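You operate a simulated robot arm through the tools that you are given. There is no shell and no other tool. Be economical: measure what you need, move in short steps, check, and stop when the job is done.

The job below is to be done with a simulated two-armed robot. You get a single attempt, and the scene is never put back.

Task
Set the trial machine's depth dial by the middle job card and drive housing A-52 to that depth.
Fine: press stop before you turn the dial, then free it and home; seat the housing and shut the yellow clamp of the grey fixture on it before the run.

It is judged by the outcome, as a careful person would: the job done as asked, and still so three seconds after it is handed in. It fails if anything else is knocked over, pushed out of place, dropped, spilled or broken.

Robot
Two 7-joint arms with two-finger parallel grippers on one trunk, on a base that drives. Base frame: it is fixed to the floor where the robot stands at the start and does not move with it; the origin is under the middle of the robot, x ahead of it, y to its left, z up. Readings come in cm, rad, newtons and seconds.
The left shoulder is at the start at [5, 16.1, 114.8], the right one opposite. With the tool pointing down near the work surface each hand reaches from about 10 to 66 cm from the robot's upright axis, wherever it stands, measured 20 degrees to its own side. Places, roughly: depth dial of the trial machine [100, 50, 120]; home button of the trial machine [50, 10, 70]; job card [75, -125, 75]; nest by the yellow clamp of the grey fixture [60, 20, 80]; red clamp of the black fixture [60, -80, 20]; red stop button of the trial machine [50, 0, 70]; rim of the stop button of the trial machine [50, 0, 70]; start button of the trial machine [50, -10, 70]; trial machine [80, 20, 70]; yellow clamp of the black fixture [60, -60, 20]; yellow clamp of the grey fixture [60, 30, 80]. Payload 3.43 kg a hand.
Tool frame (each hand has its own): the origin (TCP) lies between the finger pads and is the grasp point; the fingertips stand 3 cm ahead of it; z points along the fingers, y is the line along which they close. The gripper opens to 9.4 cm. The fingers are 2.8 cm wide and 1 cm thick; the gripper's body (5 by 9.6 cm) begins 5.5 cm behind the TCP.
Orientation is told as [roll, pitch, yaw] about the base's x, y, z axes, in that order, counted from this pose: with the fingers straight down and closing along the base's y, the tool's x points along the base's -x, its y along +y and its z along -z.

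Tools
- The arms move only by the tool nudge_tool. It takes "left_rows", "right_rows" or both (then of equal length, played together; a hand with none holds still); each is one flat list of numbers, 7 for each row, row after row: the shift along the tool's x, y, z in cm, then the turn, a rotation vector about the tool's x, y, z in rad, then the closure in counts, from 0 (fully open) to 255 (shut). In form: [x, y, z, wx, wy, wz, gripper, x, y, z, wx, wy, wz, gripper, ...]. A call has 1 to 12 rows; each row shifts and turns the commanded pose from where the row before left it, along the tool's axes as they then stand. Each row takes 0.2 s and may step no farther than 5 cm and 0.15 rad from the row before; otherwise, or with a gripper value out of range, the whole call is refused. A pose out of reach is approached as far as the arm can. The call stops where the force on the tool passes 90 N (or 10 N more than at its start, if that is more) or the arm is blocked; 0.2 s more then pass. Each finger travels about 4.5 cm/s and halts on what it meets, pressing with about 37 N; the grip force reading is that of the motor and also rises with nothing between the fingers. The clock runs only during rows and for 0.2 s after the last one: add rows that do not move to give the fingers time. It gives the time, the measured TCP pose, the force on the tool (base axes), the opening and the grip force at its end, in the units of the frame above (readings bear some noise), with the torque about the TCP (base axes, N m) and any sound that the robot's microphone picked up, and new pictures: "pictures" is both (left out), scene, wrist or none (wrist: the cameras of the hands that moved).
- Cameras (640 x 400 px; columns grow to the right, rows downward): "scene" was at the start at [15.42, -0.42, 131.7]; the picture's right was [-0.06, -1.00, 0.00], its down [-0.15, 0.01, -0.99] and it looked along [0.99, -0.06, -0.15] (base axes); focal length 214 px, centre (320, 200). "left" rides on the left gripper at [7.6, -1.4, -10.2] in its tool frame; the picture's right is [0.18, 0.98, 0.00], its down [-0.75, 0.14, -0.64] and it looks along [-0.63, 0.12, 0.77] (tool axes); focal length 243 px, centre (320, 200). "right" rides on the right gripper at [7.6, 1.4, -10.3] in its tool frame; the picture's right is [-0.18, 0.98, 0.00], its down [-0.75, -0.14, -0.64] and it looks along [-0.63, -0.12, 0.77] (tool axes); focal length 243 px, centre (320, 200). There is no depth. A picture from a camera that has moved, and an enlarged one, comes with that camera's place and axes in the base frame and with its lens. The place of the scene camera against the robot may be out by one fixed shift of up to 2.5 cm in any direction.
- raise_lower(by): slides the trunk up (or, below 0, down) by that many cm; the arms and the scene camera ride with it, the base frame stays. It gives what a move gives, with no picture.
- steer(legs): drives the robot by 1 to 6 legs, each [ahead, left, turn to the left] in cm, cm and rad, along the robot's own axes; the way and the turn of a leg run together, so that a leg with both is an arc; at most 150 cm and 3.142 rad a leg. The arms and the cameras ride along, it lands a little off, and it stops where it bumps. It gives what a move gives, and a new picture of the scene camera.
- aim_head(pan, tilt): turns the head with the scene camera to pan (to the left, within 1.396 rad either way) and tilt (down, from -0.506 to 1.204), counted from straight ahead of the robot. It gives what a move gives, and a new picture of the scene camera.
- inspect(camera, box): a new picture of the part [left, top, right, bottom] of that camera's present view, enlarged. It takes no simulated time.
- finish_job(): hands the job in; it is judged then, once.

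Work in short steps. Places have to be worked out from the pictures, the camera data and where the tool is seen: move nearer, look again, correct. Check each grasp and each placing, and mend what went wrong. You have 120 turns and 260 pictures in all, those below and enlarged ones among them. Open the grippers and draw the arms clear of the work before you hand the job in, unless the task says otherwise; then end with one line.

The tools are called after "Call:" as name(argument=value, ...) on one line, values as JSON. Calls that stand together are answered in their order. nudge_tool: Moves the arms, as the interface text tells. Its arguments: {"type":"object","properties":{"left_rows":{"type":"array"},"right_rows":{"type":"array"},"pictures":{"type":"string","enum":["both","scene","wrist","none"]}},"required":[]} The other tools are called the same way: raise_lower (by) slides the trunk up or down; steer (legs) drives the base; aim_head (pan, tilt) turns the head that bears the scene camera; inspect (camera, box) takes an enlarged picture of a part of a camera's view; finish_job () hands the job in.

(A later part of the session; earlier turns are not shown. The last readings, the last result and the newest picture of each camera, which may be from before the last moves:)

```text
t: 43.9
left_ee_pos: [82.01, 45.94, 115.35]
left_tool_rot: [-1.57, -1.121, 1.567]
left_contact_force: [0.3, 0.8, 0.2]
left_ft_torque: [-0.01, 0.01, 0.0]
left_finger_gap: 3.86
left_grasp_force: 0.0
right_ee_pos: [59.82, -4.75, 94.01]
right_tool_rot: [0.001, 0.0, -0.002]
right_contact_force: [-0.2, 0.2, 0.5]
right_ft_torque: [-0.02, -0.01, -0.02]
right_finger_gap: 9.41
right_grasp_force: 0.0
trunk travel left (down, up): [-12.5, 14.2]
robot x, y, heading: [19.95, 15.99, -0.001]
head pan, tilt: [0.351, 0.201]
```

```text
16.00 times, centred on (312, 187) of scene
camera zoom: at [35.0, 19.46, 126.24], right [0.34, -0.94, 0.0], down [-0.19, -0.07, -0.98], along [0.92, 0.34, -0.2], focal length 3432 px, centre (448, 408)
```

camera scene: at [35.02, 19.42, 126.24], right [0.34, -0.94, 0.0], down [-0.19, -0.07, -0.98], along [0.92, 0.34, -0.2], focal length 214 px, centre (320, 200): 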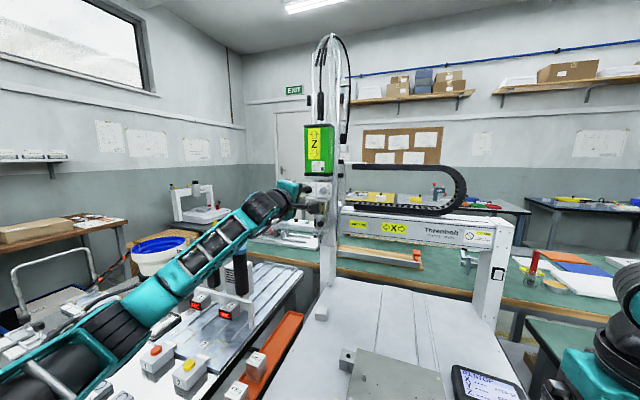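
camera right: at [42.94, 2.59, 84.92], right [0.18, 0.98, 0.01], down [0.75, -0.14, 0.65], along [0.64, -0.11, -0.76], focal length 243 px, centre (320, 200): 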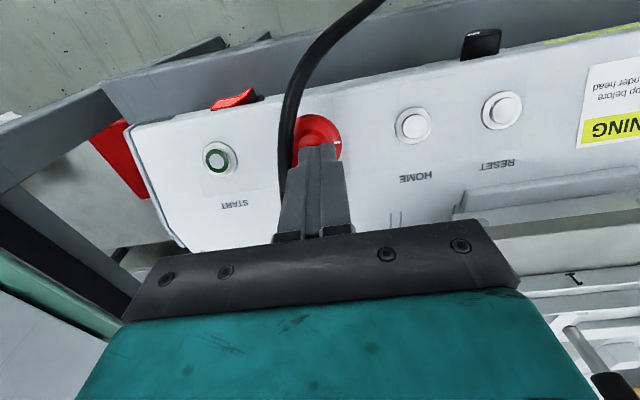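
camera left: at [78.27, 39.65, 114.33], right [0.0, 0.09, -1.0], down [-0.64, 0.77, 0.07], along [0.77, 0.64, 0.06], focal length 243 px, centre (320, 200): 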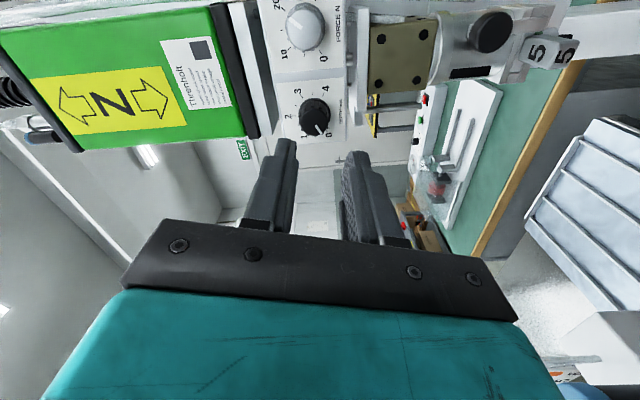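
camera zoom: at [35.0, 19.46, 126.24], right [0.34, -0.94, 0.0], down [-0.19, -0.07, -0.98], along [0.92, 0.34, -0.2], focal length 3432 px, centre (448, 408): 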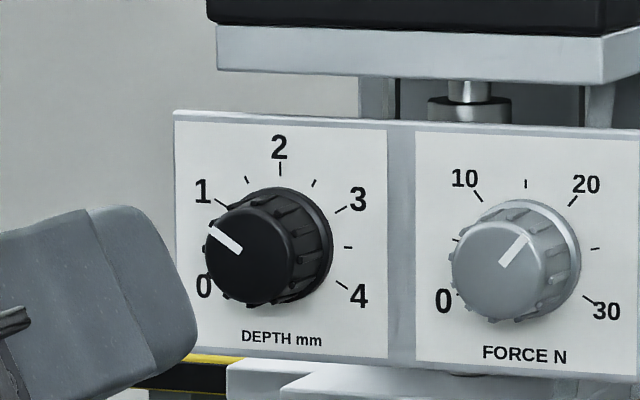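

Pointer now at 1 (61.5° ≈ 1.02 mm). I withdraw the left hand and bring it back to pointing down.

Call:
nudge_tool(left_rows=[0, 0, -4, 0, 0, 0, 100, 0, 0, -4, 0, 0, 0, 50, 0, 0, -4, 0, 0, 0, 0, 0, 0, -2, 0, 0, 0.15, 0, 0, 0, 0, 0, 0, 0.15, 0, 0, 0, 0, 0, 0, 0.15, 0, 0, 0, 0, 0, 0.143, 0, 0, 0, 0, 0, 0, 0.143, 0, 0, 0, 0, 0, 0, 0.143, 0, 0], pictures="none")

Call:
nudge_tool(left_rows=[0, 0, 0, 0, 0.143, 0, 0, 0, 0, 0, 0, 0.143, 0, 0, 0, 0, 0, 0, 0.143, 0, 0, 0, 0, 0, 0, 0.143, 0, 0, 0, 0, 0, 0, 0.143, 0, 0, 0, 0, 0, 0, 0.143, 0, 0, 0, 0, 0, 0, 0.143, 0, 0, 0, 0, 0, 0, 0.141, 0, 0], pictures="scene")

```text
t: 45.9
left_ee_pos: [68.18, 45.89, 115.43]
left_tool_rot: [0.005, -1.139, -0.009]
left_contact_force: [0.3, 0.1, -1.0]
left_ft_torque: [-0.03, 0.0, -0.02]
left_finger_gap: 9.42
left_grasp_force: 0.1
right_ee_pos: [59.78, -4.64, 93.99]
right_tool_rot: [0.002, 0.0, -0.002]
right_contact_force: [-0.9, 0.1, 0.3]
right_ft_torque: [-0.01, 0.03, 0.0]
right_finger_gap: 9.4
right_grasp_force: 0.0
trunk travel left (down, up): [-12.5, 14.2]
robot x, y, heading: [20.46, 16.05, -0.0]
head pan, tilt: [0.351, 0.201]
```

```text
t: 47.7
left_ee_pos: [68.16, 45.95, 115.54]
left_tool_rot: [0.0, 0.0, -0.003]
left_contact_force: [-0.1, -0.4, 0.3]
left_ft_torque: [0.03, -0.03, 0.01]
left_finger_gap: 9.44
left_grasp_force: 0.1
right_ee_pos: [59.72, -4.69, 94.15]
right_tool_rot: [0.001, 0.001, -0.001]
right_contact_force: [0.3, 0.3, 0.3]
right_ft_torque: [0.04, -0.03, 0.0]
right_finger_gap: 9.41
right_grasp_force: 0.1
trunk travel left (down, up): [-12.5, 14.2]
robot x, y, heading: [20.04, 16.32, 0.0]
head pan, tilt: [0.351, 0.201]
camera scene: at [35.03, 19.43, 126.24], right [0.34, -0.94, 0.0], down [-0.19, -0.07, -0.98], along [0.92, 0.34, -0.2], focal length 214 px, centre (320, 200)
```

scene: 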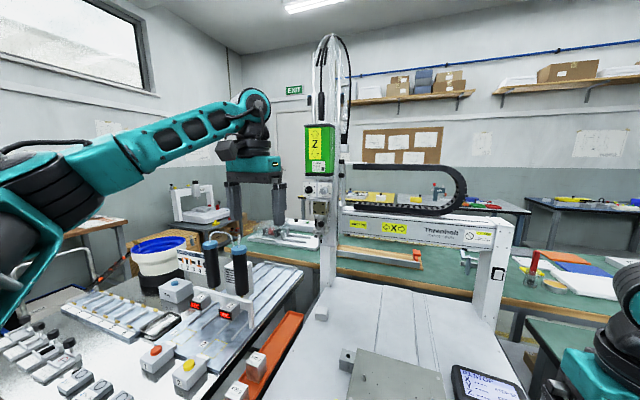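

Now free the stop: I bring the right hand over it and yaw it ~115° so the fingers straddle it fore-and-aft, clear of the cable.

Call:
nudge_tool(right_rows=[4.8, 3.2, 0, 0, 0, -0.1, 100, 4.8, 3.2, 0, 0, 0, 0, 100, 0, 0, 0, 0, 0, -0.15, 100, 0, 0, 0, 0, 0, -0.15, 100, 0, 0, 0, 0, 0, -0.15, 100, 0, 0, 0, 0, 0, -0.15, 100, 0, 0, 0, 0, 0, -0.15, 100, 0, 0, 0, 0, 0, -0.15, 100, 0, 0, 0, 0, 0, -0.15, 100, 0, 0, 0, 0, 0, -0.15, 100, 0, 0, 0, 0, 0, -0.15, 100, 0, 0, 0, 0, 0, -0.15, 100], pictures="none")

Call:
nudge_tool(right_rows=[0, 0, 0, 0, 0, -0.15, 100, 0, 0, 0, 0, 0, -0.15, 100, 0, 0, 0, 0, 0, -0.107, 100, 0, 0, 4, 0, 0, 0, 100, 0, 0, 4, 0, 0, 0, 100], pictures="wrist")

```text
refused: row 1 steps farther than a row can; nothing moved
```

```text
t: 48.9
left_ee_pos: [68.17, 45.85, 115.36]
left_tool_rot: [0.002, 0.0, -0.003]
left_contact_force: [-0.9, -0.2, 0.7]
left_ft_torque: [-0.02, 0.0, -0.01]
left_finger_gap: 9.4
left_grasp_force: 0.1
right_ee_pos: [59.63, -4.68, 85.95]
right_tool_rot: [0.001, -0.002, 0.407]
right_contact_force: [0.1, 0.6, 0.1]
right_ft_torque: [-0.01, 0.02, -0.03]
right_finger_gap: 5.74
right_grasp_force: 0.1
trunk travel left (down, up): [-12.5, 14.2]
robot x, y, heading: [20.04, 16.59, -0.002]
head pan, tilt: [0.351, 0.201]
camera right: at [52.2, -6.37, 96.19], right [-0.22, 0.98, 0.0], down [0.75, 0.17, 0.64], along [0.63, 0.14, -0.77], focal length 243 px, centre (320, 200)
```

right: 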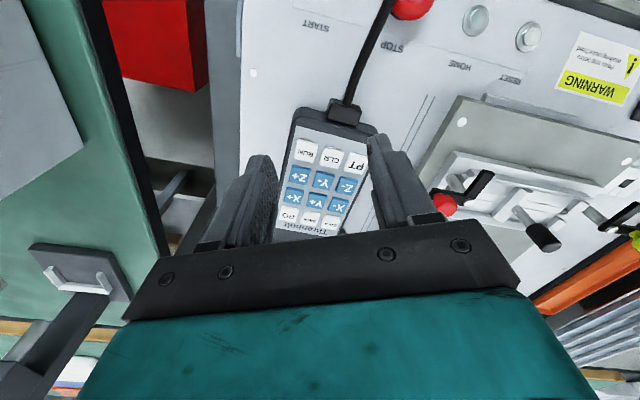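

The second call still ran (yaw 0.41, z 86, clear of the pendant). I rise, move over the stop and finish the yaw.

Call:
nudge_tool(right_rows=[2.06, 3.21, -2, 0, 0, 0, 100, 2.06, 3.21, -2, 0, 0, 0, 100, 2.06, 3.21, 0, 0, 0, 0, 100, 0, 0, 0, 0, 0, -0.15, 100, 0, 0, 0, 0, 0, -0.15, 100, 0, 0, 0, 0, 0, -0.15, 100, 0, 0, 0, 0, 0, -0.15, 100, 0, 0, 0, 0, 0, -0.15, 100, 0, 0, 0, 0, 0, -0.15, 100, 0, 0, 0, 0, 0, -0.15, 100, 0, 0, 0, 0, 0, -0.15, 100, 0, 0, 0, 0, 0, -0.15, 100], pictures="none")

Call:
nudge_tool(right_rows=[0, 0, 2, 0, 0, -0.125, 120, 0, 0, 3, 0, 0, -0.125, 120], pictures="wrist")

Call:
aim_head(pan=-0.4, tilt=0.9)

```text
t: 51.5
left_ee_pos: [68.21, 45.9, 115.38]
left_tool_rot: [0.0, 0.0, -0.003]
left_contact_force: [0.1, 0.3, 0.7]
left_ft_torque: [0.0, -0.01, -0.01]
left_finger_gap: 9.42
left_grasp_force: 0.1
right_ee_pos: [48.12, 5.73, 91.55]
right_tool_rot: [-0.012, 0.003, 1.585]
right_contact_force: [-0.4, -0.6, 0.1]
right_ft_torque: [0.02, 0.01, 0.01]
right_finger_gap: 5.7
right_grasp_force: 0.1
right hand out of reach, approached as far as the arm can: row 10, 11, 12
trunk travel left (down, up): [-12.5, 14.2]
robot x, y, heading: [19.93, 15.91, -0.001]
head pan, tilt: [0.351, 0.201]
```

```text
t: 52.1
left_ee_pos: [68.06, 46.03, 115.48]
left_tool_rot: [0.0, -0.001, -0.002]
left_contact_force: [-0.1, -0.2, 0.3]
left_ft_torque: [-0.02, 0.01, 0.01]
left_finger_gap: 9.42
left_grasp_force: 0.1
right_ee_pos: [47.55, 4.77, 87.65]
right_tool_rot: [-0.072, 0.028, 1.669]
right_contact_force: [-0.6, -0.3, -1.0]
right_ft_torque: [0.02, 0.0, 0.0]
right_finger_gap: 4.98
right_grasp_force: 0.0
right hand out of reach, approached as far as the arm can: row 1, 2
trunk travel left (down, up): [-12.5, 14.2]
robot x, y, heading: [19.78, 16.05, 0.001]
head pan, tilt: [0.351, 0.201]
camera right: at [46.16, -2.69, 97.94], right [-0.99, 0.09, -0.08], down [0.02, 0.78, 0.63], along [0.11, 0.62, -0.77], focal length 243 px, centre (320, 200)
```

right: 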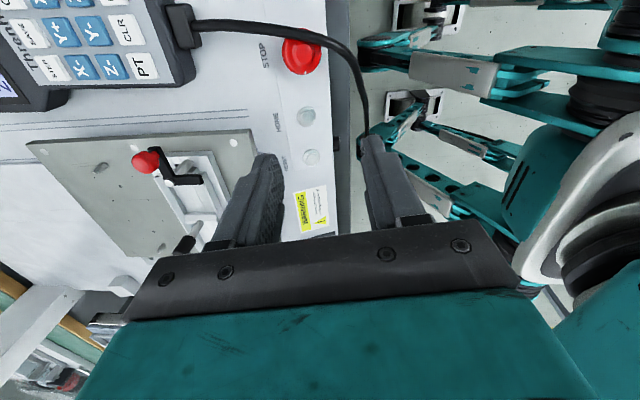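

```text
t: 53.2
left_ee_pos: [68.16, 46.05, 115.47]
left_tool_rot: [0.0, 0.001, -0.003]
left_contact_force: [0.4, 0.1, 0.4]
left_ft_torque: [-0.02, 0.0, -0.01]
left_finger_gap: 9.41
left_grasp_force: 0.1
right_ee_pos: [47.57, 4.97, 87.75]
right_tool_rot: [-0.071, 0.025, 1.669]
right_contact_force: [0.2, -0.2, -0.2]
right_ft_torque: [0.0, 0.0, -0.01]
right_finger_gap: 4.96
right_grasp_force: 0.0
trunk travel left (down, up): [-12.5, 14.2]
robot x, y, heading: [19.8, 16.04, -0.003]
head pan, tilt: [-0.4, 0.901]
camera scene: at [33.23, 13.32, 120.09], right [-0.39, -0.92, 0.0], down [-0.72, 0.3, -0.62], along [0.57, -0.24, -0.78], focal length 214 px, centre (320, 200)
```

scene: 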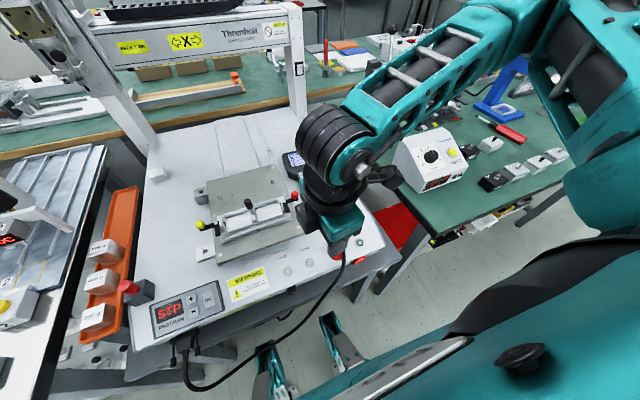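

The right wrist's limit is near yaw 1.6. I set yaw 1.45, level the hand, and place it over the stop, offset 1 cm to +y of its centre (away from the cable).

Call:
nudge_tool(right_rows=[1.7, -1.3, 0, -0.036, -0.012, 0.11, 120, 1.7, -1.3, 0, -0.036, -0.012, 0.11, 120, 0, 0, 3, 0, 0, 0, 120], pictures="wrist")

```text
t: 54.0
left_ee_pos: [68.18, 45.93, 115.25]
left_tool_rot: [0.0, -0.001, -0.003]
left_contact_force: [0.6, -0.7, -0.3]
left_ft_torque: [0.02, 0.05, -0.04]
left_finger_gap: 9.4
left_grasp_force: 0.1
right_ee_pos: [47.35, 0.78, 85.04]
right_tool_rot: [-0.016, 0.005, 1.5]
right_contact_force: [0.8, 0.4, -0.4]
right_ft_torque: [0.0, 0.0, -0.01]
right_finger_gap: 4.98
right_grasp_force: 0.0
right hand out of reach, approached as far as the arm can: row 1, 2
trunk travel left (down, up): [-12.5, 14.2]
robot x, y, heading: [20.21, 16.14, 0.0]
head pan, tilt: [-0.4, 0.901]
camera right: at [45.38, -6.73, 95.33], right [-0.97, 0.25, -0.02], down [0.18, 0.75, 0.64], along [0.17, 0.62, -0.77], focal length 243 px, centre (320, 200)
```

right: 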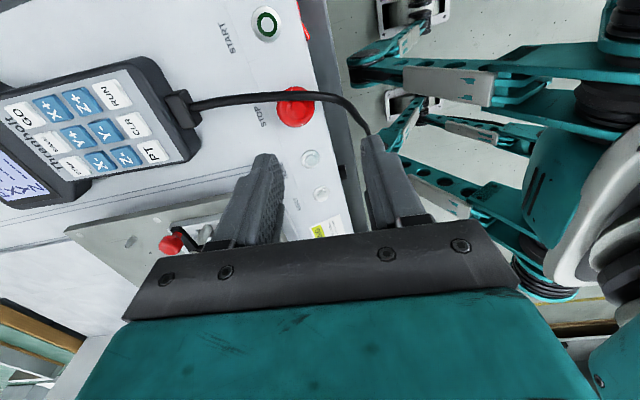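

I'll use the opposite yaw instead (camera on +y), with the base backed off a little for a freer arm.

Call:
nudge_tool(right_rows=[0, 0, -4, 0, 0, 0.15, 120, 0, 0, -3, 0, 0, 0.15, 120, 0, 0, 0, 0, 0, 0.15, 120, 0, 0, 0, 0, 0, 0.15, 120, 0, 0, 0, 0, 0, 0.15, 120, 0, 0, 0, 0, 0, 0.15, 120, 0, 0, 0, 0, 0, 0.15, 120, 0, 0, 0, 0, 0, 0.15, 120, 0, 0, 0, 0, 0, 0.15, 120, 0, 0, 0, 0, 0, 0.15, 120], pictures="none")

Call:
steer(legs=[[-12, -8, 0]])

Call:
nudge_tool(right_rows=[0, 0, 0, 0, 0, 0.15, 120, 0, 0, 0, 0, 0, 0.15, 120, 0, 0, 0, 0, 0, 0.15, 120, 0, 0, 0, 0, 0, 0.15, 120, 0, 0, 0, 0, 0, 0.15, 120, 0, 0, 0, 0, 0, 0.15, 120, 0, 0, 0, 0, 0, 0.15, 120, 0, 0, 0, 0, 0, 0.12, 120], pictures="wrist")

```text
t: 56.2
left_ee_pos: [68.14, 45.91, 115.4]
left_tool_rot: [0.002, 0.0, -0.002]
left_contact_force: [-0.3, -0.5, -0.3]
left_ft_torque: [0.02, -0.02, 0.03]
left_finger_gap: 9.4
left_grasp_force: 0.0
right_ee_pos: [47.42, 0.63, 92.11]
right_tool_rot: [-0.006, -0.018, 0.001]
right_contact_force: [-0.1, -0.5, 0.5]
right_ft_torque: [0.0, -0.02, -0.01]
right_finger_gap: 5.01
right_grasp_force: 0.1
trunk travel left (down, up): [-12.5, 14.2]
robot x, y, heading: [20.37, 16.18, -0.005]
head pan, tilt: [-0.4, 0.901]
```

```text
t: 57.6
left_ee_pos: [56.19, 37.98, 115.49]
left_tool_rot: [0.002, 0.001, -0.004]
left_contact_force: [0.0, -0.7, 0.3]
left_ft_torque: [0.0, 0.03, 0.04]
left_finger_gap: 9.39
left_grasp_force: 0.0
right_ee_pos: [35.25, -7.24, 92.12]
right_tool_rot: [-0.008, -0.019, 0.003]
right_contact_force: [0.2, -0.2, 0.2]
right_ft_torque: [-0.03, 0.0, 0.0]
right_finger_gap: 4.94
right_grasp_force: 0.1
trunk travel left (down, up): [-12.5, 14.2]
robot x, y, heading: [7.88, 8.01, -0.0]
head pan, tilt: [-0.4, 0.901]
camera scene: at [21.19, 5.37, 120.09], right [-0.39, -0.92, 0.0], down [-0.72, 0.31, -0.62], along [0.57, -0.24, -0.78], focal length 214 px, centre (320, 200)
```

scene: 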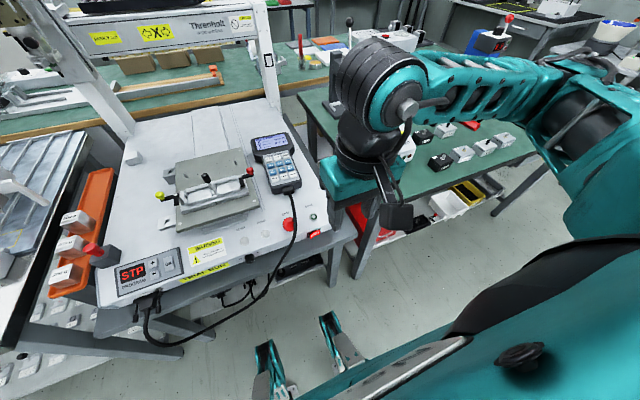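

```text
t: 59.4
left_ee_pos: [56.15, 37.97, 115.4]
left_tool_rot: [0.002, 0.002, -0.004]
left_contact_force: [0.2, 0.5, 0.5]
left_ft_torque: [-0.02, 0.02, 0.01]
left_finger_gap: 9.39
left_grasp_force: 0.1
right_ee_pos: [35.28, -7.17, 92.15]
right_tool_rot: [0.014, -0.014, -1.169]
right_contact_force: [0.2, 0.7, 1.0]
right_ft_torque: [0.0, 0.02, -0.02]
right_finger_gap: 4.98
right_grasp_force: 0.1
trunk travel left (down, up): [-12.5, 14.2]
robot x, y, heading: [7.83, 8.3, -0.0]
head pan, tilt: [-0.4, 0.901]
camera right: at [33.5, 0.43, 102.2], right [0.98, 0.21, 0.02], down [0.15, -0.74, 0.65], along [0.15, -0.63, -0.76], focal length 243 px, centre (320, 200)
```

right: 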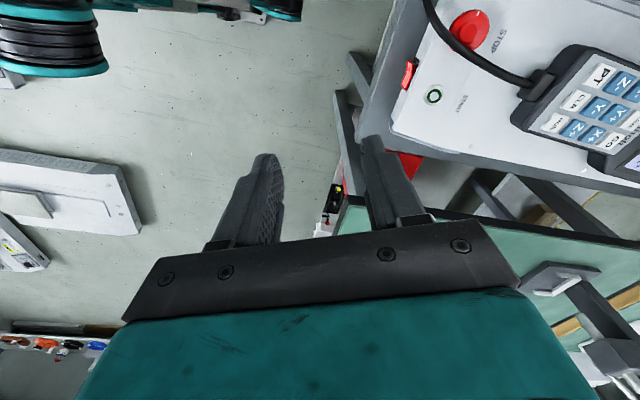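

Yaw −1.17 works. Move over the stop, TCP ≈[50.0, 1.7], down to z 84.

Call:
nudge_tool(right_rows=[0.6, 4.24, 0, 0, 0, 0, 120, 0.6, 4.24, 2, 0, 0, 0, 120, 0.6, 4.24, 2, 0, 0, 0, 120, 0.6, 4.24, 2, 0, 0, 0, 120, 0, 0, 2, 0, 0, 0, 120], pictures="wrist")

Call:
inspect(camera="right", box=[220, 40, 420, 180])

```text
t: 60.6
left_ee_pos: [56.15, 38.05, 115.4]
left_tool_rot: [0.002, 0.001, -0.003]
left_contact_force: [0.5, 0.0, -0.3]
left_ft_torque: [0.01, -0.02, -0.01]
left_finger_gap: 9.4
left_grasp_force: 0.0
right_ee_pos: [50.12, 1.78, 84.17]
right_tool_rot: [0.015, -0.013, -1.166]
right_contact_force: [0.5, -0.2, 0.2]
right_ft_torque: [0.02, 0.0, -0.01]
right_finger_gap: 4.96
right_grasp_force: 0.0
trunk travel left (down, up): [-12.5, 14.2]
robot x, y, heading: [8.16, 8.39, -0.001]
head pan, tilt: [-0.4, 0.901]
camera right: at [48.26, 9.35, 94.41], right [0.98, 0.22, 0.02], down [0.16, -0.74, 0.65], along [0.15, -0.63, -0.76], focal length 243 px, centre (320, 200)
```

right: 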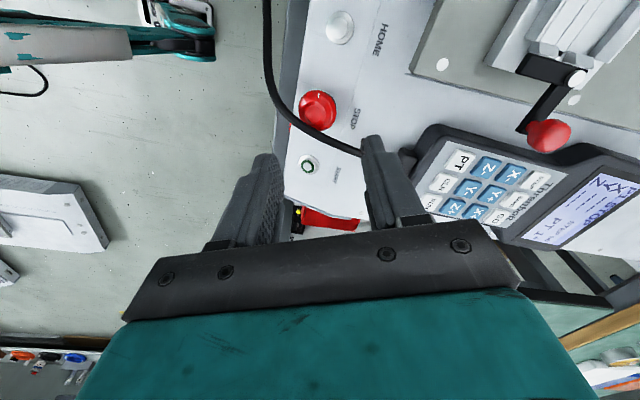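

```text
2.86 times, centred on (320, 110) of right
camera zoom: at [48.26, 9.35, 94.41], right [0.98, 0.22, 0.02], down [0.16, -0.74, 0.65], along [0.15, -0.63, -0.76], focal length 693 px, centre (320, 457)
```

zoom: 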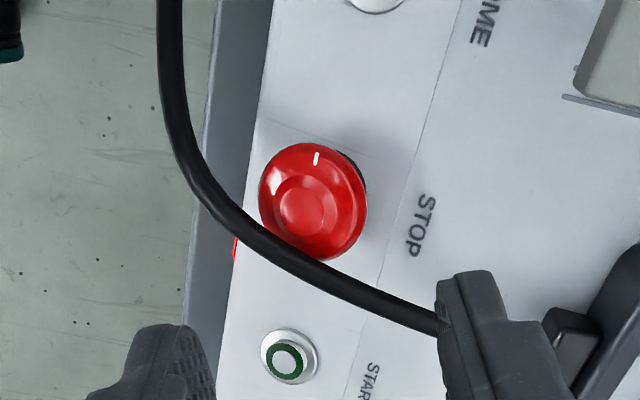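

The cable skirts the stop on the −y/−x side at about z 72. A finger axis of about −10°…−45° stays clear of it. I yaw to −1.75 and lower to just above the cap.

Call:
nudge_tool(right_rows=[0, 0, 0, 0, 0, 0.145, 132, 0, 0, 0, 0, 0, 0.145, 132, 0, 0, 0, 0, 0, 0.145, 132, 0, 0, 0, 0, 0, 0.145, 132, 0, 0, 3, 0, 0, 0, 132, 0, 0, 3, 0, 0, 0, 132], pictures="none")

Call:
inspect(camera="right", box=[220, 60, 420, 200])

Call:
inspect(camera="scene", box=[200, 160, 360, 280])

```text
t: 62.0
left_ee_pos: [56.22, 38.03, 115.39]
left_tool_rot: [0.001, 0.0, -0.003]
left_contact_force: [0.1, 0.6, -0.7]
left_ft_torque: [0.02, -0.02, -0.01]
left_finger_gap: 9.39
left_grasp_force: 0.0
right_ee_pos: [50.23, 1.56, 78.34]
right_tool_rot: [0.019, -0.005, -1.75]
right_contact_force: [0.2, -0.1, 0.3]
right_ft_torque: [0.0, 0.01, 0.0]
right_finger_gap: 4.51
right_grasp_force: 0.1
trunk travel left (down, up): [-12.5, 14.2]
robot x, y, heading: [8.45, 8.4, -0.001]
head pan, tilt: [-0.4, 0.901]
```

```text
2.86 times, centred on (320, 130) of right
camera zoom: at [52.84, 8.88, 88.51], right [0.94, -0.35, 0.02], down [-0.28, -0.71, 0.64], along [-0.21, -0.61, -0.77], focal length 693 px, centre (320, 400)
```

zoom: 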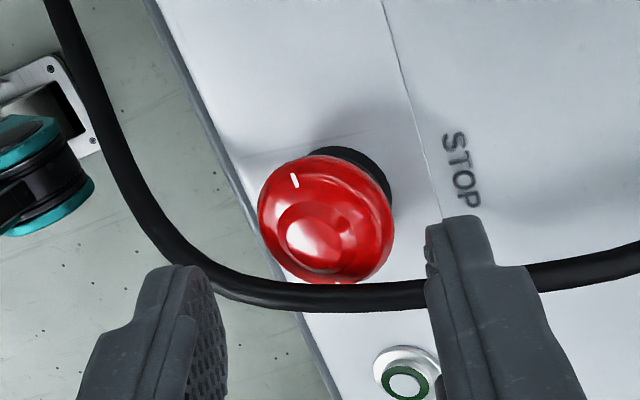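

```text
3.33 times, centred on (280, 220) of scene
camera zoom: at [21.24, 5.39, 120.08], right [-0.39, -0.92, 0.0], down [-0.72, 0.31, -0.62], along [0.57, -0.24, -0.78], focal length 715 px, centre (453, 133)
```

zoom: 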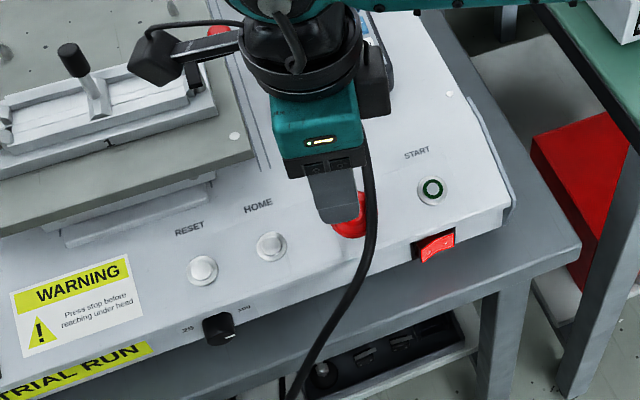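

The −x finger would brush the cable at this angle, so I yaw a bit further (finger axis −20°), adjust, and lower around the cap with the gap at ~4.3 cm.

Call:
nudge_tool(right_rows=[0, 0, 0, 0, 0, 0.1, 138, 0, 0, 0, 0, 0, 0.07, 138, 0.36, 0.15, 0, 0, 0, 0, 138, 0, 0, 2, 0, 0, 0, 138, 0, 0, 1, 0, 0, 0, 138], pictures="none")

Call:
inspect(camera="right", box=[220, 60, 420, 200])

```text
t: 63.2
left_ee_pos: [56.3, 37.99, 115.42]
left_tool_rot: [0.003, 0.001, -0.004]
left_contact_force: [0.0, 0.4, -0.3]
left_ft_torque: [0.0, -0.02, 0.01]
left_finger_gap: 9.39
left_grasp_force: 0.0
right_ee_pos: [50.46, 1.89, 75.31]
right_tool_rot: [0.018, -0.001, -1.915]
right_contact_force: [0.2, 0.1, 0.8]
right_ft_torque: [-0.02, 0.01, 0.01]
right_finger_gap: 4.28
right_grasp_force: 0.0
trunk travel left (down, up): [-12.5, 14.2]
robot x, y, heading: [8.44, 8.16, -0.002]
head pan, tilt: [-0.4, 0.901]
```

```text
2.86 times, centred on (320, 130) of right
camera zoom: at [54.28, 8.58, 85.54], right [0.86, -0.51, 0.02], down [-0.4, -0.66, 0.64], along [-0.31, -0.56, -0.77], focal length 693 px, centre (320, 400)
```

zoom: 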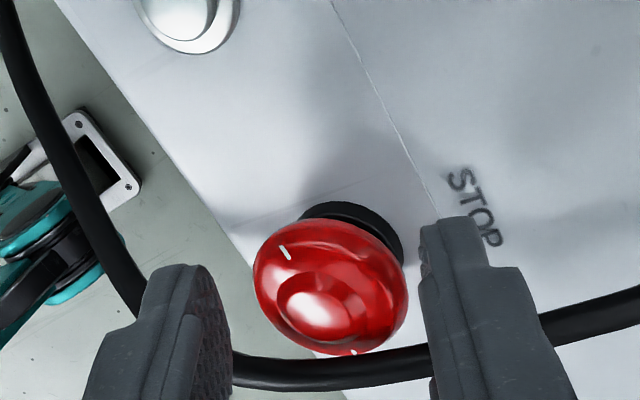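

The cap sits between the fingers. Descend 1.6 cm and close on the rim.

Call:
nudge_tool(right_rows=[0, 0, 0.8, 0, 0, 0, 138, 0, 0, 0.8, 0, 0, 0, 138, 0, 0, 0, 0, 0, 0, 255, 0, 0, 0, 0, 0, 0, 255, 0, 0, 0, 0, 0, 0, 255], pictures="none")

Call:
inspect(camera="right", box=[220, 60, 420, 200])

```text
t: 64.4
left_ee_pos: [56.14, 38.03, 115.42]
left_tool_rot: [0.002, 0.001, -0.002]
left_contact_force: [-0.8, -1.5, 0.2]
left_ft_torque: [0.01, -0.01, -0.03]
left_finger_gap: 9.37
left_grasp_force: 0.0
right_ee_pos: [50.61, 1.8, 73.65]
right_tool_rot: [0.019, -0.001, -1.917]
right_contact_force: [0.4, -2.4, 6.6]
right_ft_torque: [0.35, 0.7, 0.24]
right_finger_gap: 3.81
right_grasp_force: 44.8
trunk travel left (down, up): [-12.5, 14.2]
robot x, y, heading: [8.14, 7.85, -0.006]
head pan, tilt: [-0.4, 0.901]
```

```text
2.86 times, centred on (320, 130) of right
camera zoom: at [54.36, 8.58, 83.99], right [0.86, -0.51, 0.02], down [-0.4, -0.66, 0.64], along [-0.31, -0.56, -0.77], focal length 693 px, centre (320, 400)
```

zoom: 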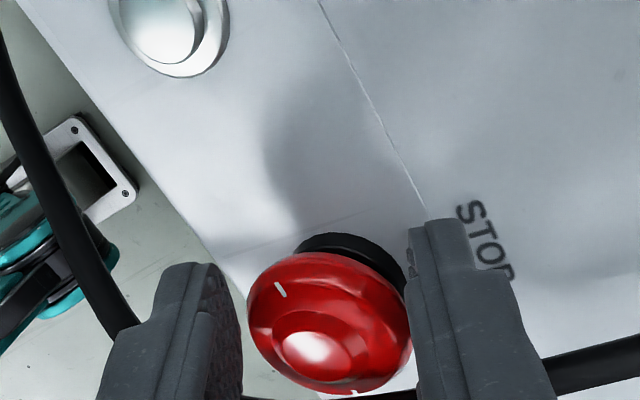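

Gripped (3.8 cm, 45 N). Twist clockwise about the cap centre by ~28° and see.

Call:
nudge_tool(right_rows=[0, 0.1, 0, 0, 0, 0.12, 255, 0, 0.1, 0, 0, 0, 0.12, 255, 0, 0.1, 0, 0, 0, 0.12, 255, 0, 0.1, 0, 0, 0, 0.12, 255], pictures="scene")

Call:
inspect(camera="right", box=[220, 60, 420, 200])

```text
t: 65.4
left_ee_pos: [56.1, 37.77, 115.55]
left_tool_rot: [0.001, -0.001, -0.005]
left_contact_force: [0.3, 0.9, 0.1]
left_ft_torque: [-0.03, 0.02, 0.01]
left_finger_gap: 9.41
left_grasp_force: 0.0
right_ee_pos: [51.32, 1.39, 74.22]
right_tool_rot: [0.027, 0.016, -2.403]
right_contact_force: [10.6, -27.8, 38.1]
right_ft_torque: [0.14, -0.29, 0.83]
right_finger_gap: 3.08
right_grasp_force: 45.3
trunk travel left (down, up): [-12.5, 14.2]
robot x, y, heading: [8.09, 8.06, -0.004]
head pan, tilt: [-0.4, 0.901]
camera scene: at [21.04, 5.23, 120.13], right [-0.39, -0.92, 0.0], down [-0.72, 0.31, -0.62], along [0.57, -0.24, -0.78], focal length 214 px, centre (320, 200)
```

scene: 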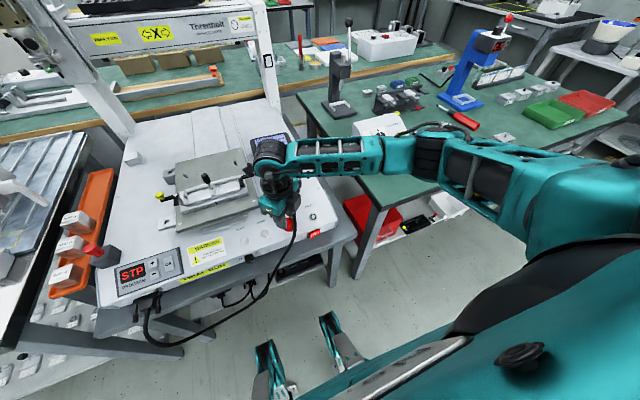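

```text
2.86 times, centred on (320, 130) of right
camera zoom: at [57.56, 5.47, 84.53], right [0.52, -0.85, 0.02], down [-0.67, -0.4, 0.62], along [-0.52, -0.34, -0.78], focal length 693 px, centre (320, 400)
```

zoom: 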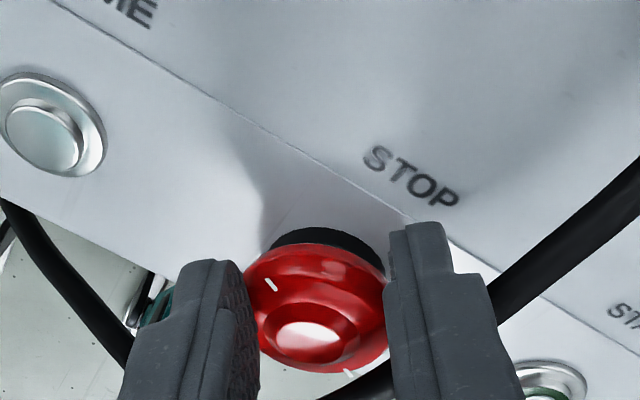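

The cap rotates with the hand but STP remains. Twist a bit further.

Call:
nudge_tool(right_rows=[0, 0.08, 0, 0, 0, 0.12, 255, 0, 0.08, 0, 0, 0, 0.12, 255, 0, 0.08, 0, 0, 0, 0.12, 255], pictures="scene")

Call:
inspect(camera="right", box=[220, 60, 420, 200])

```text
t: 66.2
left_ee_pos: [55.89, 37.85, 115.54]
left_tool_rot: [0.004, -0.003, -0.002]
left_contact_force: [-0.3, 0.2, 0.6]
left_ft_torque: [0.02, 0.01, 0.01]
left_finger_gap: 9.43
left_grasp_force: 0.1
right_ee_pos: [51.51, 0.86, 74.42]
right_tool_rot: [0.027, 0.027, -2.763]
right_contact_force: [3.2, -34.1, 51.5]
right_ft_torque: [-1.08, -0.67, 1.07]
right_finger_gap: 2.86
right_grasp_force: 45.5
trunk travel left (down, up): [-12.5, 14.2]
robot x, y, heading: [8.09, 8.49, -0.003]
head pan, tilt: [-0.4, 0.901]
camera scene: at [20.91, 5.23, 120.14], right [-0.39, -0.92, 0.0], down [-0.72, 0.31, -0.62], along [0.57, -0.24, -0.78], focal length 214 px, centre (320, 200)
```

scene: 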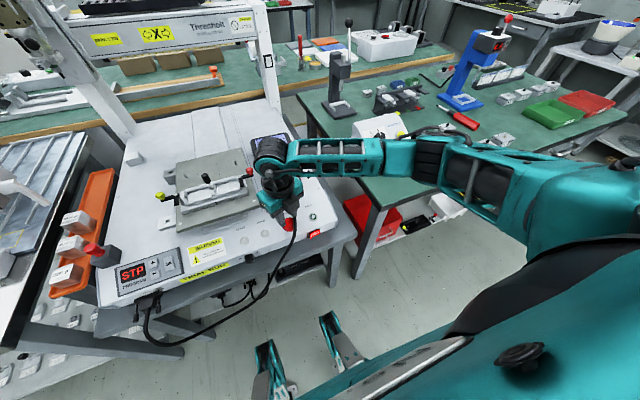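

```text
2.86 times, centred on (320, 130) of right
camera zoom: at [58.71, 2.6, 84.8], right [0.19, -0.98, 0.02], down [-0.77, -0.14, 0.62], along [-0.6, -0.13, -0.79], focal length 693 px, centre (320, 400)
```

zoom: 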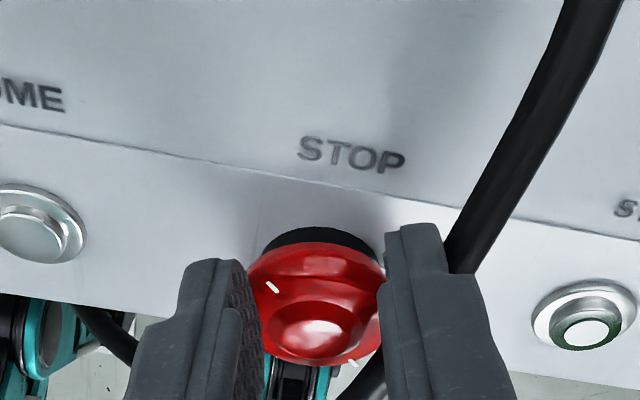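

I release and lift to see the state of the button.

Call:
nudge_tool(right_rows=[0, 0, 0, 0, 0, 0, 150, 0, 0, 0, 0, 0, 0, 130, 0, 0, -2, 0, 0, 0, 130, 0, 0, -3, 0, 0, 0, 130, 0, 0, -3, 0, 0, 0, 130], pictures="wrist")

Call:
inspect(camera="right", box=[220, 20, 420, 160])

Call:
inspect(camera="scene", box=[100, 180, 340, 300])

```text
t: 67.4
left_ee_pos: [56.27, 38.06, 115.41]
left_tool_rot: [0.001, 0.0, -0.003]
left_contact_force: [0.2, 0.2, -0.2]
left_ft_torque: [0.01, -0.01, 0.0]
left_finger_gap: 9.39
left_grasp_force: 0.0
right_ee_pos: [51.0, 1.51, 81.83]
right_tool_rot: [0.012, 0.014, -2.757]
right_contact_force: [-0.1, 0.0, 0.4]
right_ft_torque: [0.02, -0.01, -0.01]
right_finger_gap: 4.66
right_grasp_force: 0.0
trunk travel left (down, up): [-12.5, 14.2]
robot x, y, heading: [8.12, 7.99, -0.004]
head pan, tilt: [-0.4, 0.901]
camera right: at [58.35, 3.14, 92.15], right [0.2, -0.98, 0.01], down [-0.76, -0.15, 0.63], along [-0.62, -0.13, -0.78], focal length 243 px, centre (320, 200)
```

right: 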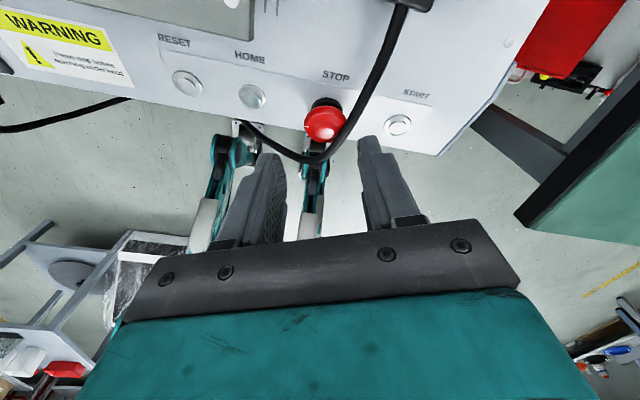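

```text
2.86 times, centred on (320, 90) of right
camera zoom: at [58.35, 3.14, 92.15], right [0.2, -0.98, 0.01], down [-0.76, -0.15, 0.63], along [-0.62, -0.13, -0.78], focal length 693 px, centre (320, 514)
```

zoom: 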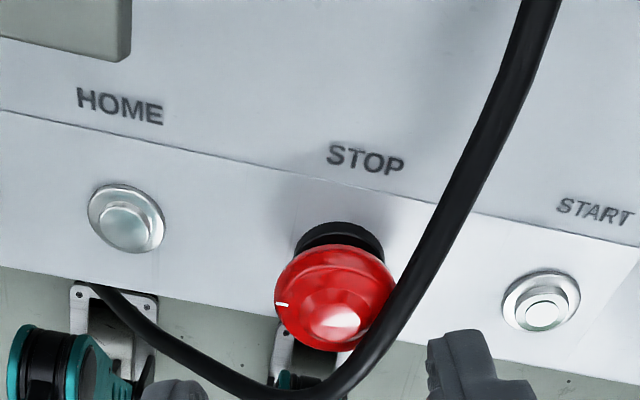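

```text
2.67 times, centred on (220, 240) of scene
camera zoom: at [21.22, 5.4, 120.08], right [-0.39, -0.92, 0.0], down [-0.72, 0.31, -0.62], along [0.57, -0.24, -0.78], focal length 572 px, centre (587, 93)
```

zoom: 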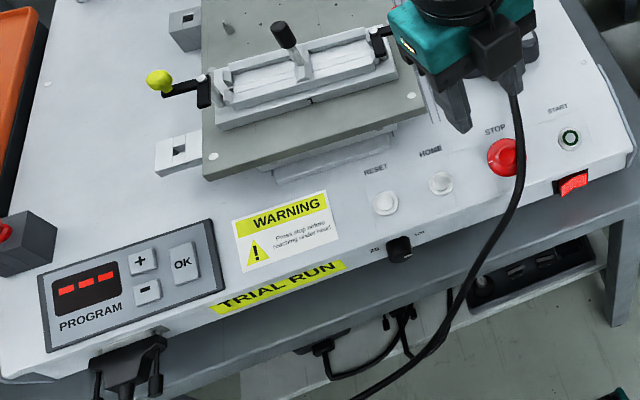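

Display shows "---": the stop is freed. Next HOME at ≈[50.8, 7.4, 69.5]. I first pull the left hand back out of the machine's way, and yaw/close the right hand over HOME.

Call:
nudge_tool(right_rows=[0, 0, 0, 0, 0, -0.15, 255, 0, 0, 0, 0, 0, -0.15, 255, 0, 0, 0, 0, 0, -0.15, 255, 0, 0, 0, 0, 0, -0.15, 255, 0, 0, 0, 0, 0, -0.15, 255, 0, 0, 0, 0, 0, -0.15, 255, 0, 0, 0, 0, 0, -0.15, 255, 0, 0, 0, 0, 0, -0.15, 255, 2.9, -0.15, 0, 0, 0, 0, 255, 2.9, -0.15, 1, 0, 0, 0, 255], left_rows=[4, 0, 0, 0, 0, 0, 0, 4, 0, 0, 0, 0, 0, 0, 4, 0, 0, 0, 0, 0, 0, 4, 0, 0, 0, 0, 0, 0, 2, 0, 0, 0, 0, 0, 0, 0, 0, 0, 0, 0, 0, 0, 0, 0, 0, 0, 0, 0, 0, 0, 0, 0, 0, 0, 0, 0, 0, 0, 0, 0, 0, 0, 0, 0, 0, 0, 0, 0, 0, 0], pictures="none")

Call:
inspect(camera="right", box=[220, 40, 420, 180])

```text
t: 69.6
left_ee_pos: [38.17, 38.06, 115.37]
left_tool_rot: [0.0, 0.001, -0.003]
left_contact_force: [0.7, 0.0, 0.0]
left_ft_torque: [-0.02, 0.0, 0.02]
left_finger_gap: 9.38
left_grasp_force: 0.1
right_ee_pos: [50.64, 7.27, 80.66]
right_tool_rot: [0.018, -0.007, -1.559]
right_contact_force: [0.0, -0.6, 0.9]
right_ft_torque: [0.02, -0.01, 0.0]
right_finger_gap: 0.0
right_grasp_force: 32.7
trunk travel left (down, up): [-12.5, 14.2]
robot x, y, heading: [8.29, 8.08, -0.0]
head pan, tilt: [-0.4, 0.901]
```

```text
2.86 times, centred on (320, 110) of right
camera zoom: at [51.73, 14.97, 90.84], right [0.99, -0.17, 0.02], down [-0.14, -0.75, 0.64], along [-0.1, -0.64, -0.76], focal length 693 px, centre (320, 457)
```

zoom: 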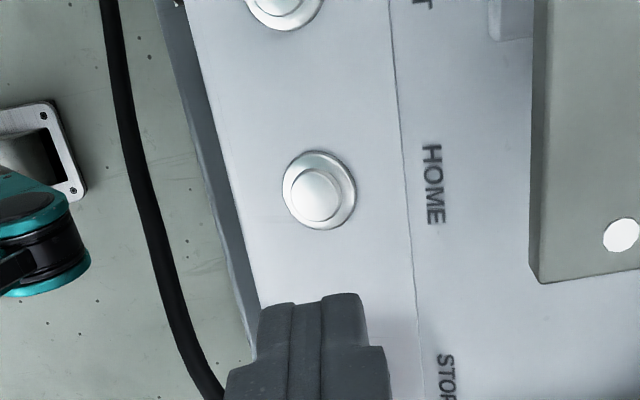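

Aligned over HOME. Press down.

Call:
nudge_tool(right_rows=[0.2, 0, 3, 0, 0, 0, 255, 0, 0, 2.5, 0, 0, 0, 255, 0, 0, 1, 0, 0, 0, 255, 0, 0, 0.7, 0, 0, 0, 255], pictures="scene")

```text
t: 70.6
left_ee_pos: [38.3, 38.23, 115.36]
left_tool_rot: [0.002, 0.0, -0.005]
left_contact_force: [0.2, 0.8, 0.0]
left_ft_torque: [0.0, 0.0, -0.01]
left_finger_gap: 9.4
left_grasp_force: 0.2
right_ee_pos: [50.68, 7.53, 73.46]
right_tool_rot: [0.019, -0.006, -1.556]
right_contact_force: [-0.1, 0.4, -0.6]
right_ft_torque: [0.01, -0.02, -0.02]
right_finger_gap: 0.01
right_grasp_force: 33.1
trunk travel left (down, up): [-12.5, 14.2]
robot x, y, heading: [8.07, 8.29, 0.001]
head pan, tilt: [-0.4, 0.901]
camera scene: at [21.23, 5.4, 120.08], right [-0.39, -0.92, 0.0], down [-0.72, 0.31, -0.62], along [0.57, -0.24, -0.78], focal length 214 px, centre (320, 200)
```

scene: 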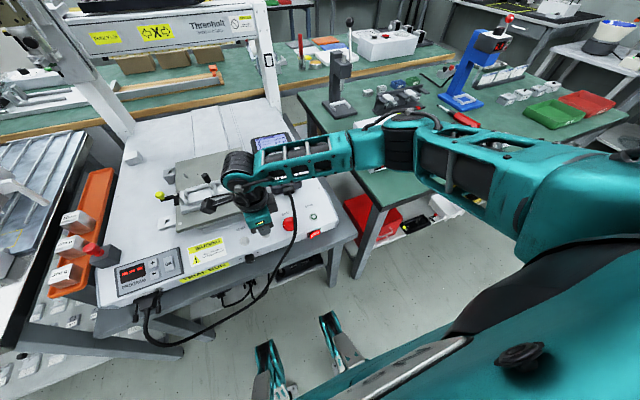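

No contact yet; continue down in small steps.

Call:
nudge_tool(right_rows=[0, 0, 0.6, 0, 0, 0, 255, 0, 0, 0.5, 0, 0, 0, 255, 0, 0, 0.4, 0, 0, 0, 255], pictures="none")

Call:
inspect(camera="scene", box=[100, 180, 340, 300])

```text
t: 71.4
left_ee_pos: [37.83, 38.04, 115.69]
left_tool_rot: [0.004, -0.003, -0.003]
left_contact_force: [0.5, 0.3, 0.4]
left_ft_torque: [0.0, -0.02, -0.03]
left_finger_gap: 9.4
left_grasp_force: 0.2
right_ee_pos: [50.78, 7.42, 72.68]
right_tool_rot: [0.029, -0.003, -1.559]
right_contact_force: [-8.6, -13.1, 54.1]
right_ft_torque: [-0.43, -0.28, -0.1]
right_finger_gap: 0.03
right_grasp_force: 33.2
trunk travel left (down, up): [-12.5, 14.2]
robot x, y, heading: [8.53, 8.51, -0.002]
head pan, tilt: [-0.4, 0.901]
heard: click
```

```text
2.67 times, centred on (220, 240) of scene
camera zoom: at [20.81, 5.3, 120.23], right [-0.39, -0.92, 0.0], down [-0.72, 0.31, -0.62], along [0.58, -0.24, -0.78], focal length 572 px, centre (587, 93)
```

zoom: 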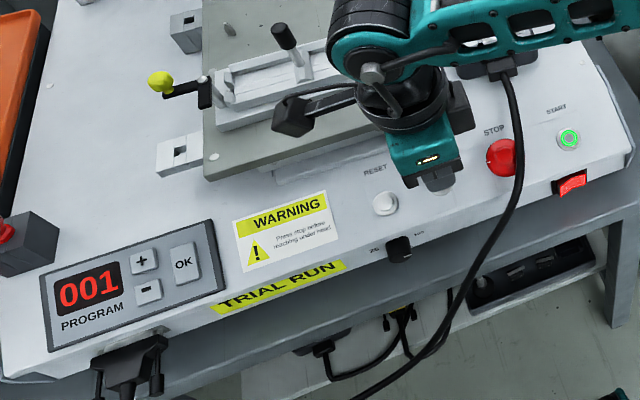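

HOME took: display 001 and start LED green. I lift the right hand and turn it back to yaw 0, viewing the nest on the way.

Call:
nudge_tool(right_rows=[0, 0, -4, 0, 0, 0, 255, 0, 0, -4, 0, 0, -0.15, 255, 0, 0, -4, 0, 0, -0.15, 200, 0, 0, -3, 0, 0, -0.15, 100, 0, 0, -3, 0, 0, -0.15, 0, 0, 0, 0, 0, 0, -0.15, 0, 0, 0, 0, 0, 0, -0.15, 0, 0, 0, 0, 0, 0, -0.15, 0, 0, 0, 0, 0, 0, -0.15, 0, 0, 0, 0, 0, 0, -0.15, 0, 0, 0, 0, 0, 0, -0.15, 0, 0, 0, 0, 0, 0, -0.06, 0], pictures="wrist")

Call:
inspect(camera="right", box=[340, 80, 540, 220])

Call:
inspect(camera="left", box=[140, 60, 340, 200])

```text
t: 74.0
left_ee_pos: [38.27, 38.07, 115.51]
left_tool_rot: [0.002, 0.0, -0.003]
left_contact_force: [0.1, -0.6, 0.8]
left_ft_torque: [0.0, -0.01, -0.01]
left_finger_gap: 9.41
left_grasp_force: 0.1
right_ee_pos: [50.39, 7.48, 89.9]
right_tool_rot: [-0.008, -0.018, 0.002]
right_contact_force: [0.0, -0.2, -1.0]
right_ft_torque: [-0.03, -0.01, -0.03]
right_finger_gap: 9.41
right_grasp_force: 0.0
trunk travel left (down, up): [-12.5, 14.2]
robot x, y, heading: [8.16, 8.43, -0.003]
head pan, tilt: [-0.4, 0.901]
camera right: at [42.6, 8.99, 100.0], right [0.18, 0.98, 0.0], down [0.74, -0.13, 0.66], along [0.65, -0.12, -0.75], focal length 243 px, centre (320, 200)
```

right: 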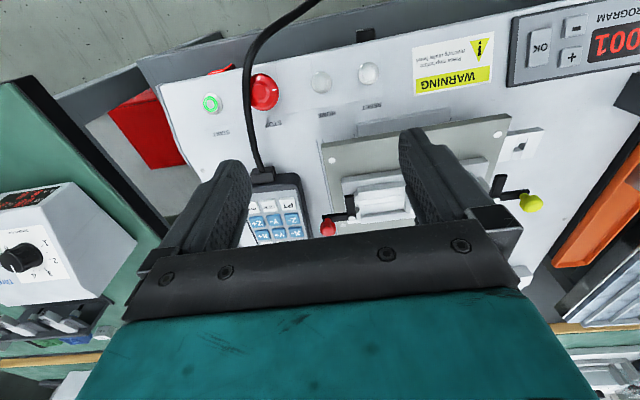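

```text
2.86 times, centred on (440, 150) of right
camera zoom: at [42.6, 8.99, 100.0], right [0.18, 0.98, 0.0], down [0.74, -0.13, 0.66], along [0.65, -0.12, -0.75], focal length 693 px, centre (-23, 343)
```

zoom: 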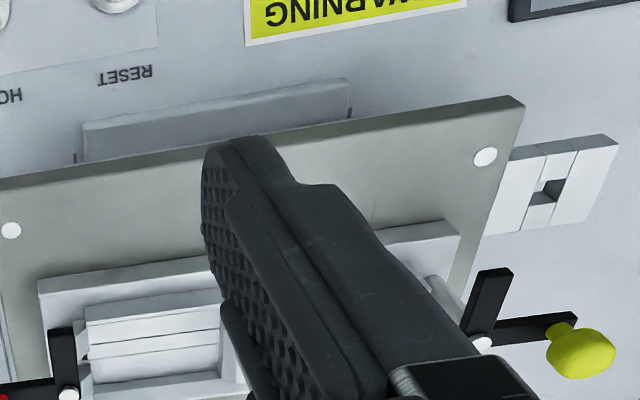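

```text
2.86 times, centred on (240, 130) of left
camera zoom: at [30.56, 36.68, 125.59], right [-0.18, 0.98, 0.0], down [0.75, 0.14, 0.64], along [0.63, 0.12, -0.77], focal length 693 px, centre (549, 400)
```

zoom: 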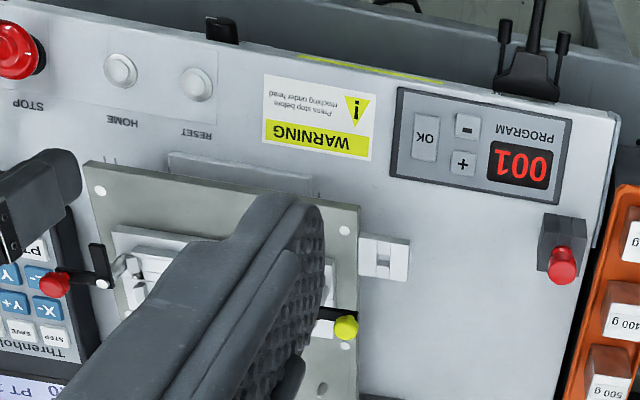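

I swap hands: right away to the side, left above the nest to view the clamp and nest closely.

Call:
nudge_tool(right_rows=[2, -4, -2, 0, 0, 0, 0, 2, -4, -2, 0, 0, 0, 0, 2, -4, -2, 0, 0, 0, 0, 2, -4, -2, 0, 0, 0, 0, 2, -4, -2, 0, 0, 0, 0], left_rows=[0, 0, 0, 0, 0, 0, 0, -1.5, -4, 2, 0, 0, 0, 0, -1.5, -4, 2, 0, 0, 0, 0, -1.5, -4, 2, 0, 0, 0, 0, -1.5, -4, 2, 0, 0, 0, 0], pictures="wrist")

Call:
inspect(camera="left", box=[220, 60, 420, 200])

```text
t: 75.2
left_ee_pos: [44.13, 22.08, 107.42]
left_tool_rot: [0.001, -0.003, -0.003]
left_contact_force: [0.3, -0.8, 0.4]
left_ft_torque: [0.02, 0.02, -0.01]
left_finger_gap: 9.4
left_grasp_force: 0.1
right_ee_pos: [40.2, -12.47, 100.01]
right_tool_rot: [-0.007, -0.016, 0.0]
right_contact_force: [-1.6, 0.2, -0.3]
right_ft_torque: [0.02, 0.02, 0.02]
right_finger_gap: 9.39
right_grasp_force: 0.0
trunk travel left (down, up): [-12.5, 14.2]
robot x, y, heading: [8.13, 8.45, 0.001]
head pan, tilt: [-0.4, 0.901]
camera right: at [32.41, -11.02, 110.01], right [0.18, 0.98, 0.0], down [0.74, -0.14, 0.66], along [0.64, -0.12, -0.75], focal length 243 px, centre (320, 200)
camera left: at [36.5, 20.58, 117.53], right [-0.18, 0.98, 0.0], down [0.75, 0.14, 0.64], along [0.63, 0.12, -0.77], focal length 243 px, centre (320, 200)
```

right: 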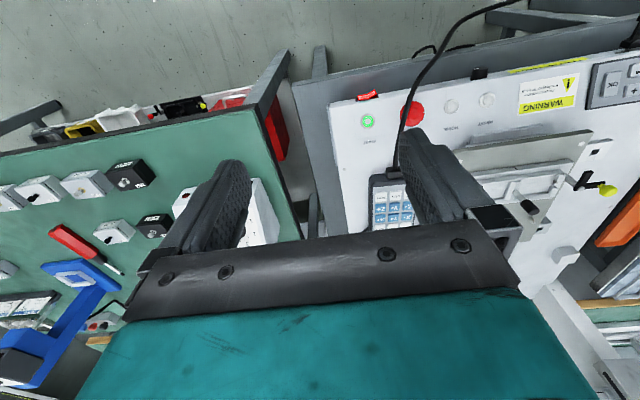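
left: 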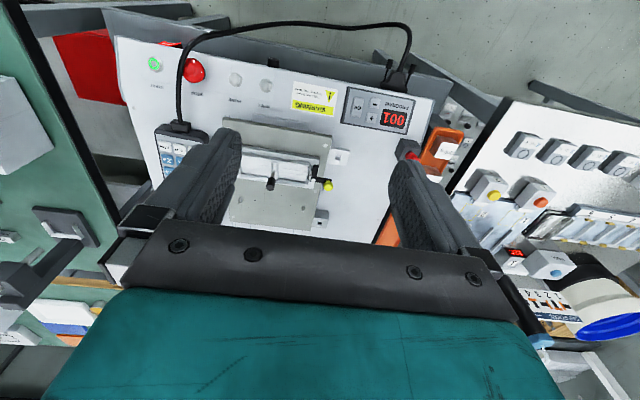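

```text
2.86 times, centred on (320, 130) of left
camera zoom: at [36.5, 20.58, 117.53], right [-0.18, 0.98, 0.0], down [0.75, 0.14, 0.64], along [0.63, 0.12, -0.77], focal length 693 px, centre (320, 400)
```

zoom: 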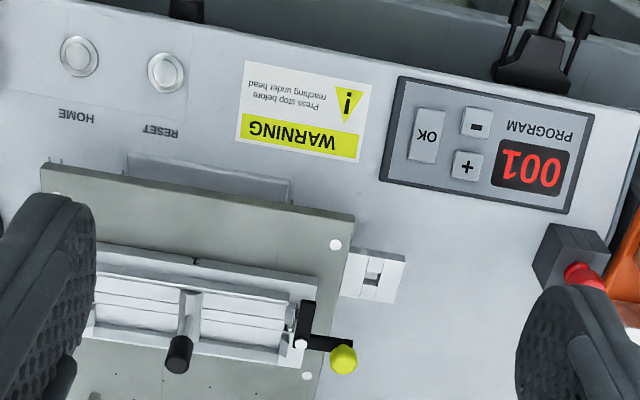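

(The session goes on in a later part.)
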